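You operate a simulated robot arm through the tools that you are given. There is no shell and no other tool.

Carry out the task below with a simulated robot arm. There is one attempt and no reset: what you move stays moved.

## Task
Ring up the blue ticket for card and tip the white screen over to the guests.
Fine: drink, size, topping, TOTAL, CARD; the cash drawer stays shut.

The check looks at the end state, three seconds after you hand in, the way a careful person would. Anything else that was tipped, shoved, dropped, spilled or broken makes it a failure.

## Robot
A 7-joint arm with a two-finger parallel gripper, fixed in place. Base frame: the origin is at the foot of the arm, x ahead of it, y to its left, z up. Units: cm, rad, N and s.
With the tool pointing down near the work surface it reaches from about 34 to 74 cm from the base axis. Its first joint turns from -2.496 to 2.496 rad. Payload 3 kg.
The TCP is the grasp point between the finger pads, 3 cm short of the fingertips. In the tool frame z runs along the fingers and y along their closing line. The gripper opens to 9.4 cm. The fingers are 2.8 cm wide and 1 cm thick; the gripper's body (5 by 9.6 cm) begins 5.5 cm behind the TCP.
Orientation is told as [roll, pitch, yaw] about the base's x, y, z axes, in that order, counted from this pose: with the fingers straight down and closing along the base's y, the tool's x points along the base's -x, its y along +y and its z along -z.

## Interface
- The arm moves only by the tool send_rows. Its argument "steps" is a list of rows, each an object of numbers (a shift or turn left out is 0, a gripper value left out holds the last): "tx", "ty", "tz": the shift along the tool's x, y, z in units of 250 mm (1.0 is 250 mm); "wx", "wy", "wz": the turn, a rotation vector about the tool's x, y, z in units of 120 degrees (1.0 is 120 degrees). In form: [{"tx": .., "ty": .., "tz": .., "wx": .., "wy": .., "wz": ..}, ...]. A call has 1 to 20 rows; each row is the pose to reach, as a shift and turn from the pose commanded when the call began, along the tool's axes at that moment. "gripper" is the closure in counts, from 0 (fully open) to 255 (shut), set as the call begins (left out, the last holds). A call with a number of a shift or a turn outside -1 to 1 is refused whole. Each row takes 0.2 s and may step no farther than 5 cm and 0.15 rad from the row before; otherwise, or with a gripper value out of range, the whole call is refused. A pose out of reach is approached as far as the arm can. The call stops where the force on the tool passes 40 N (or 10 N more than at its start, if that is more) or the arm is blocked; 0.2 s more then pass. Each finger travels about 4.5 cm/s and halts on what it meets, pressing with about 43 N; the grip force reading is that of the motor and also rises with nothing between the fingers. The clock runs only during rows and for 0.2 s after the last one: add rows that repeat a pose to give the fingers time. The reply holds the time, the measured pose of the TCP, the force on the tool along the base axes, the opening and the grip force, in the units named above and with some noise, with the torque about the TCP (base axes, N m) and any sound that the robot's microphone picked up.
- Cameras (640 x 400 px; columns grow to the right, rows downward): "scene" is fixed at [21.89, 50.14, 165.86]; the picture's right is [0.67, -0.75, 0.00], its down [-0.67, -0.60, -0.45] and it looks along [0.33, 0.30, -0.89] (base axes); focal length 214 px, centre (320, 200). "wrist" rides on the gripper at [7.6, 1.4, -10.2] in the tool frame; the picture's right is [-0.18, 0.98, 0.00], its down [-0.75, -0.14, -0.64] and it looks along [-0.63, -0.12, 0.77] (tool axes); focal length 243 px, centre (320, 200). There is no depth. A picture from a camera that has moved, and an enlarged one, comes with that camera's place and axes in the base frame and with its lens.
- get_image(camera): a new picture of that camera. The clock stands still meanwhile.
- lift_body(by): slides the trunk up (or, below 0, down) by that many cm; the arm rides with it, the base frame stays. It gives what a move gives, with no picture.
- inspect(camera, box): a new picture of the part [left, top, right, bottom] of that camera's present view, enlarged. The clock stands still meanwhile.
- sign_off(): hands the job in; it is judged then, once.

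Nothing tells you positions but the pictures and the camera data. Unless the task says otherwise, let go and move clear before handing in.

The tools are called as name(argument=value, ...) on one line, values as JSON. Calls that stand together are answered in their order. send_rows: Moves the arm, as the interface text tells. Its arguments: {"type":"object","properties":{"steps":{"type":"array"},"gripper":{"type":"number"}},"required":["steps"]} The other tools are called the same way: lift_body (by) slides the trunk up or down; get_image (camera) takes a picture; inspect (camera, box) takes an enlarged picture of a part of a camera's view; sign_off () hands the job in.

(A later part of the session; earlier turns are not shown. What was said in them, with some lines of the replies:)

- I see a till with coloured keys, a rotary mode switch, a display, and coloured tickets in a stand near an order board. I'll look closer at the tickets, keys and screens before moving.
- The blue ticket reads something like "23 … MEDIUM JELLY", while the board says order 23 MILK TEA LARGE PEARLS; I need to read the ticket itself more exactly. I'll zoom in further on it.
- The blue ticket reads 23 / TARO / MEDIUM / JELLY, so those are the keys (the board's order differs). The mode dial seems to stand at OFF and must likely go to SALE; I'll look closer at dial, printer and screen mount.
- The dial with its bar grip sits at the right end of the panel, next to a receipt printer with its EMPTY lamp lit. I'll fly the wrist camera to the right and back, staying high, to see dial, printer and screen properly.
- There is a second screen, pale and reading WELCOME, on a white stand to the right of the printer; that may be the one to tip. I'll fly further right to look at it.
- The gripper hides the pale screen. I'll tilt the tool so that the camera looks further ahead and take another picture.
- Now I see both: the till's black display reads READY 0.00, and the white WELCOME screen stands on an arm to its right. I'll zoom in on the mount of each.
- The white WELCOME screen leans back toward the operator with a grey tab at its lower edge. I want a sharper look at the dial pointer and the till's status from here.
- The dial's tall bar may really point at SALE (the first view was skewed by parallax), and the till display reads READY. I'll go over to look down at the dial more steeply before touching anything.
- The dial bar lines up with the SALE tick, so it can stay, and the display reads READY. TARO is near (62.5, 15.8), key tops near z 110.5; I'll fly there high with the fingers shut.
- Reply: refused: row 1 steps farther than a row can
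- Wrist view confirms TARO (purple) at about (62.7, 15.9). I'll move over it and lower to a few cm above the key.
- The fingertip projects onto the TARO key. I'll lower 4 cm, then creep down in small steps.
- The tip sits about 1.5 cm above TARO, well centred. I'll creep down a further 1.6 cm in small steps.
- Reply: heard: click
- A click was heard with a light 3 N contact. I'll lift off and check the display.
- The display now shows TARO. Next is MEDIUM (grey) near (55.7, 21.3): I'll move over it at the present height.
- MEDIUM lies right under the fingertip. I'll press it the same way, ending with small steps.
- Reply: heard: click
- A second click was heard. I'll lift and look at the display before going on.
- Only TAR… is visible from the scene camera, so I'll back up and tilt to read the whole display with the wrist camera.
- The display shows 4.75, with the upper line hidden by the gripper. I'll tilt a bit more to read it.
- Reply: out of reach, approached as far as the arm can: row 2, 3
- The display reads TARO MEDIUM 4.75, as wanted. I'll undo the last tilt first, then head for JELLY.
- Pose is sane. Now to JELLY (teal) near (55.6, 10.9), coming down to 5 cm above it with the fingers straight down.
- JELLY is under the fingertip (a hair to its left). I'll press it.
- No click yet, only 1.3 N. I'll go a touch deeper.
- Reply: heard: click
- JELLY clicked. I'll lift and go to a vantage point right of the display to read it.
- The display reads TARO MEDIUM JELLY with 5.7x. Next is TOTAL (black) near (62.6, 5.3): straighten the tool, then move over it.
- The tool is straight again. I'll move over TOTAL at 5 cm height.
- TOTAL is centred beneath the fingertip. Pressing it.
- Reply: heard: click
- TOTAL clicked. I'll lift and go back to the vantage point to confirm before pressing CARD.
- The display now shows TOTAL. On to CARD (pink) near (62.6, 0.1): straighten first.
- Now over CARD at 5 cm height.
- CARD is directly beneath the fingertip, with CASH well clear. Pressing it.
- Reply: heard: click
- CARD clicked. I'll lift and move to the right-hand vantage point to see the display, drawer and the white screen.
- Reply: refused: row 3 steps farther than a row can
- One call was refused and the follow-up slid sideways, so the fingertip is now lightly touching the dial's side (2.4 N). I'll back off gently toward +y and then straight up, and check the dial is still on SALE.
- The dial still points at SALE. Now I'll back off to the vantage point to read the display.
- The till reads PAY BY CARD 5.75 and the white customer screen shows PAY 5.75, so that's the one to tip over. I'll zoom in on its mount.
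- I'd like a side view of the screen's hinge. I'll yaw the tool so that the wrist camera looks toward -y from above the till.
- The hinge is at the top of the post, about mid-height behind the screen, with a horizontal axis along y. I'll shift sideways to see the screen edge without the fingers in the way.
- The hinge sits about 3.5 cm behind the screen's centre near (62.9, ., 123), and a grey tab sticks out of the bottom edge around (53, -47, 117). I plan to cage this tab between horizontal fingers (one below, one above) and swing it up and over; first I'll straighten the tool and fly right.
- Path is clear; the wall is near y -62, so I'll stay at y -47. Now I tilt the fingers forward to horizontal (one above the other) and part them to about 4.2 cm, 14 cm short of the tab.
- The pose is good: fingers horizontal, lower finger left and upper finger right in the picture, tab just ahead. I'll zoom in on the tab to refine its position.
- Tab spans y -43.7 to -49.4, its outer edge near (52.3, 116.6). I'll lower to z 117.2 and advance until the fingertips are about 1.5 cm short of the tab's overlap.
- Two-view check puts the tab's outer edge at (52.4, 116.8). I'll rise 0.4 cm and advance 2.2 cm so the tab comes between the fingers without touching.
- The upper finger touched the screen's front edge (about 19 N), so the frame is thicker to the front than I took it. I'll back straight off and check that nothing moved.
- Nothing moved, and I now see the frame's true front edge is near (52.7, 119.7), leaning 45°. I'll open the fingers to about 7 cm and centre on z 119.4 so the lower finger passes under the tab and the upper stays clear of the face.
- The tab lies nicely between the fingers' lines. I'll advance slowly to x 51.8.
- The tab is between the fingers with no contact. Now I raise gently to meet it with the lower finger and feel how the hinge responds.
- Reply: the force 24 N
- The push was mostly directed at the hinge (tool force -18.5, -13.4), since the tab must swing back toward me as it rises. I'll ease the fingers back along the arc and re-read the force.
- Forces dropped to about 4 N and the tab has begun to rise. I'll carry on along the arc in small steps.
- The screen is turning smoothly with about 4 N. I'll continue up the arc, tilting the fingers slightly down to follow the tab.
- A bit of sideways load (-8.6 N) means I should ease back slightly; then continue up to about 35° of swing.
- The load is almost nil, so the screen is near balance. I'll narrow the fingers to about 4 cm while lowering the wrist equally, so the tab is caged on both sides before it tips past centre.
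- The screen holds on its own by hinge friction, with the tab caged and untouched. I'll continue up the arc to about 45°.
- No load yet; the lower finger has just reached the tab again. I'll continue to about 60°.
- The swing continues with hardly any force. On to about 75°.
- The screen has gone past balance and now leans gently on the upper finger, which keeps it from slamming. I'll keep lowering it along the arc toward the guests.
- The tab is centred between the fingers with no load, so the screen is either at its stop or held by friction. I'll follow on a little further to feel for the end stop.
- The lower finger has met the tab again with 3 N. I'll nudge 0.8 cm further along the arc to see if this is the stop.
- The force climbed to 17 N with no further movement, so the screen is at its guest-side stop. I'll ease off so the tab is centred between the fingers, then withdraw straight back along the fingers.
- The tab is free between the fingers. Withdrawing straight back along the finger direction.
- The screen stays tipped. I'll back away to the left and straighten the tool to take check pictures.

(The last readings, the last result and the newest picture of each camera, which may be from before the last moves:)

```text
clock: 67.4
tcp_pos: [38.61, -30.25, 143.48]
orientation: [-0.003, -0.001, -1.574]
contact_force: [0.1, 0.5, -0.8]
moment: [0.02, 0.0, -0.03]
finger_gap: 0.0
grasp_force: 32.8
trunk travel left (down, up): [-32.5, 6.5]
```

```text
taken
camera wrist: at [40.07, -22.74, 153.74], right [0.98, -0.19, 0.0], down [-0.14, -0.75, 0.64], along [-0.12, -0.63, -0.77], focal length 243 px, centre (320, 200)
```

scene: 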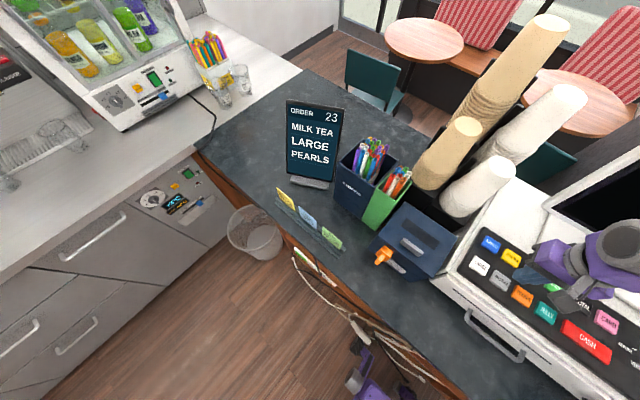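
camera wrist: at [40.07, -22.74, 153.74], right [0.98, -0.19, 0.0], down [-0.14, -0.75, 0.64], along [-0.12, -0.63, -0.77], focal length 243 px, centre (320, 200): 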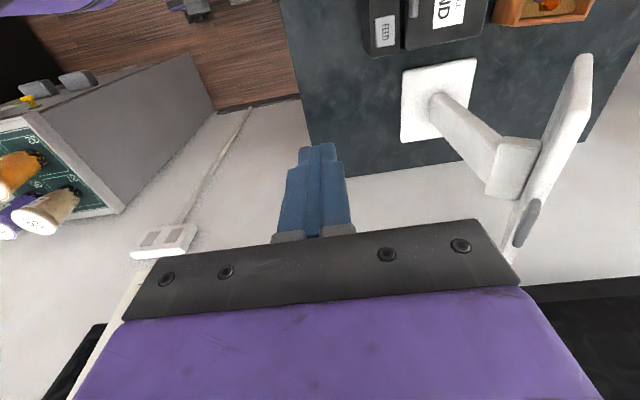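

The screen now shows its back to me, facing the guests, and its base plate is where it was. I'll swing the camera back to check the till display, dial and drawer.

send_rows(steps=[{"tx": 0.05, "ty": 0.01, "tz": 0.015, "wz": -0.062}, {"tx": 0.11, "ty": 0.02, "tz": 0.03, "wz": -0.125}, {"tx": 0.17, "ty": 0.03, "tz": 0.045, "wz": -0.188}, {"tx": 0.22, "ty": 0.04, "tz": 0.06, "wz": -0.25}, {"tx": 0.28, "ty": 0.05, "tz": 0.08, "wz": -0.312}, {"tx": 0.34, "ty": 0.06, "tz": 0.1, "wz": -0.375}, {"tx": 0.39, "ty": 0.07, "tz": 0.12, "wz": -0.438}, {"tx": 0.45, "ty": 0.08, "tz": 0.14, "wz": -0.5}, {"tx": 0.51, "ty": 0.09, "tz": 0.155, "wz": -0.562}, {"tx": 0.56, "ty": 0.1, "tz": 0.17, "wz": -0.625}, {"tx": 0.62, "ty": 0.11, "tz": 0.185, "wz": -0.688}, {"tx": 0.68, "ty": 0.12, "tz": 0.2, "wz": -0.75}])

get_image(camera="wrist")

```text
clock: 70.0
tcp_pos: [41.57, -13.23, 138.58]
orientation: [0.001, 0.002, 0.002]
contact_force: [0.4, -0.8, 0.2]
moment: [-0.05, 0.0, 0.01]
finger_gap: 0.01
grasp_force: 32.8
trunk travel left (down, up): [-32.5, 6.5]
```

```text
taken
camera wrist: at [33.96, -11.84, 148.81], right [0.18, 0.98, 0.0], down [0.76, -0.14, 0.64], along [0.63, -0.12, -0.77], focal length 243 px, centre (320, 200)
```

wrist: 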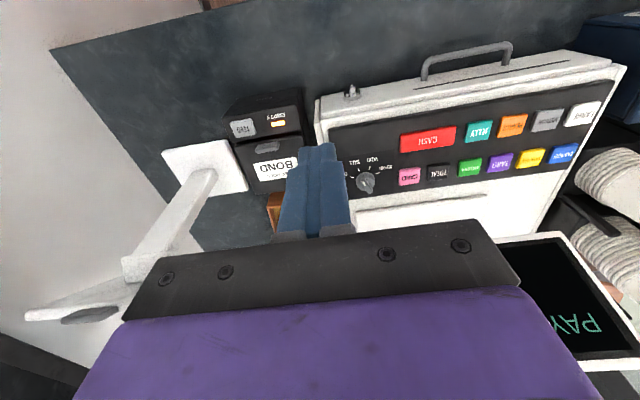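

Drawer looks shut and the dial unmoved; I'll tilt to read the display and see the tipped screen from the front.

send_rows(steps=[{"wy": -0.06}, {"wy": -0.12}, {"wy": -0.18}, {"wy": -0.24}, {"wy": -0.29}])

get_image(camera="wrist")

get_image(camera="scene")

```text
clock: 71.2
tcp_pos: [41.38, -13.38, 138.57]
orientation: [0.0, -0.608, 0.0]
contact_force: [0.2, -1.4, -0.3]
moment: [0.0, -0.01, -0.01]
finger_gap: 0.03
grasp_force: 32.5
trunk travel left (down, up): [-32.5, 6.5]
```

```text
taken
camera wrist: at [29.39, -11.86, 142.61], right [0.15, 0.98, 0.11], down [0.25, -0.14, 0.96], along [0.96, -0.12, -0.27], focal length 243 px, centre (320, 200)
```

wrist: 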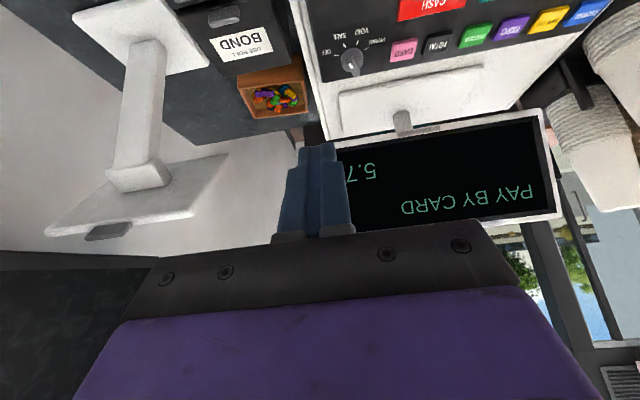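

```text
taken
```

scene: 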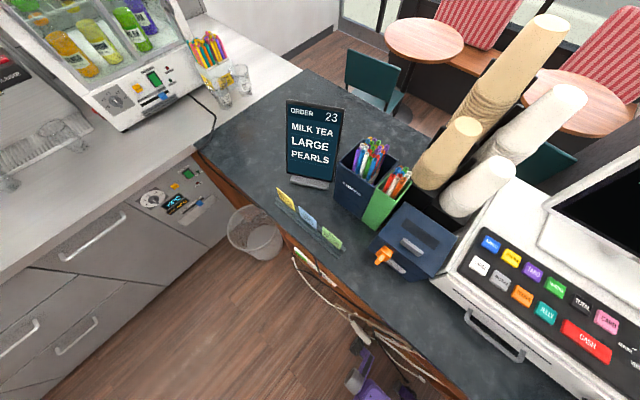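

The till still reads PAY BY CARD 5.75, the white screen faces the guests, and the scene looks untouched. One last close look at dial and drawer before handing in.

inspect(camera="wrist", box=[300, 0, 460, 100])

inspect(camera="scene", box=[430, 220, 640, 400])

inspect(camera="wrist", box=[0, 0, 320, 260])

```text
4.00 times, centred on (380, 50) of wrist
camera zoom: at [29.39, -11.86, 142.61], right [0.15, 0.98, 0.11], down [0.25, -0.14, 0.96], along [0.96, -0.12, -0.27], focal length 970 px, centre (80, 800)
```

zoom: 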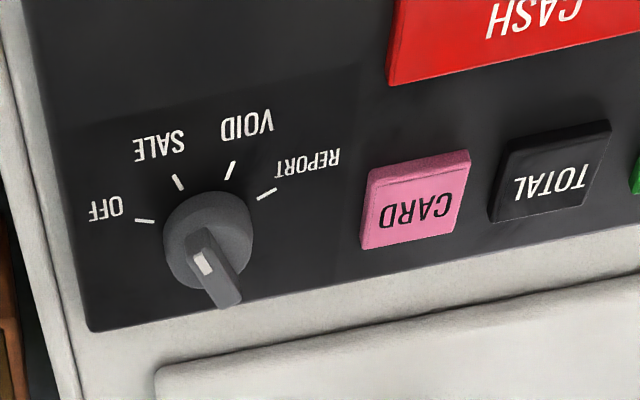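

```text
2.22 times, centred on (535, 310) of scene
camera zoom: at [21.89, 50.14, 165.86], right [0.67, -0.75, 0.0], down [-0.67, -0.6, -0.45], along [0.33, 0.3, -0.89], focal length 477 px, centre (-158, -44)
```

zoom: 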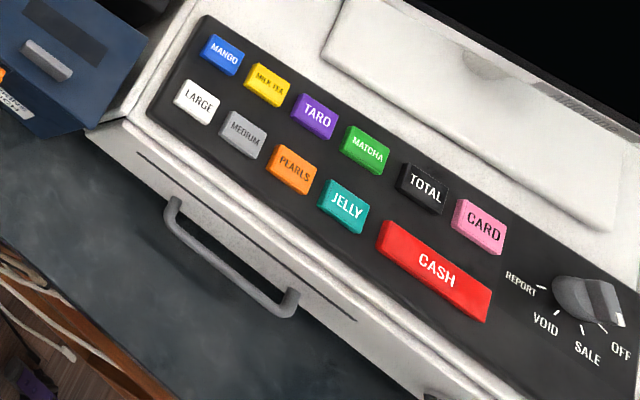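

```text
1.54 times, centred on (160, 130) of wrist
camera zoom: at [29.39, -11.86, 142.61], right [0.15, 0.98, 0.11], down [0.25, -0.14, 0.96], along [0.96, -0.12, -0.27], focal length 373 px, centre (566, 308)
```

zoom: 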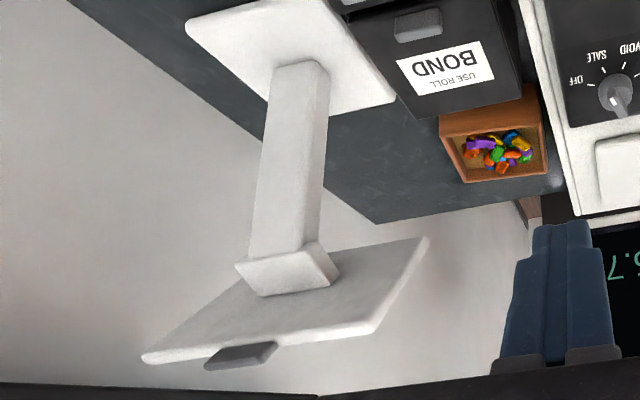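

Everything checks out: the till shows PAY BY CARD 5.75 for TARO / MEDIUM / JELLY, the dial is on SALE and the drawer is shut. The white screen faces the guests and the arm is clear, so I'm handing in.

sign_off()

```text
The job is handed in.
```

The blue ticket (TARO, MEDIUM, JELLY) is rung up for card, and the white screen is tipped over to face the guests. I handed the job in with the till reading PAY BY CARD 5.75.

- **Till:** I pressed TARO, MEDIUM, JELLY, TOTAL and CARD, with a click for each and the display checked along the way. The cash drawer stayed shut, and I left the mode dial on SALE, where it was already set.
- **White screen:** I swung it over by its grey tab until it met the stop on the guests' side, and it held there after I let go. Its base plate is where it was before.
- **Contacts on the way:** The fingers brushed the dial lightly after the CARD press. They also pressed the front of the white screen once at about 19 N before I found the right approach. Neither the dial nor the screen had moved when I checked afterwards.

The receipt printer's EMPTY lamp was lit from the start, and I left it alone. The order board shows a different order 23 (MILK TEA, LARGE, PEARLS); I went by the blue ticket.
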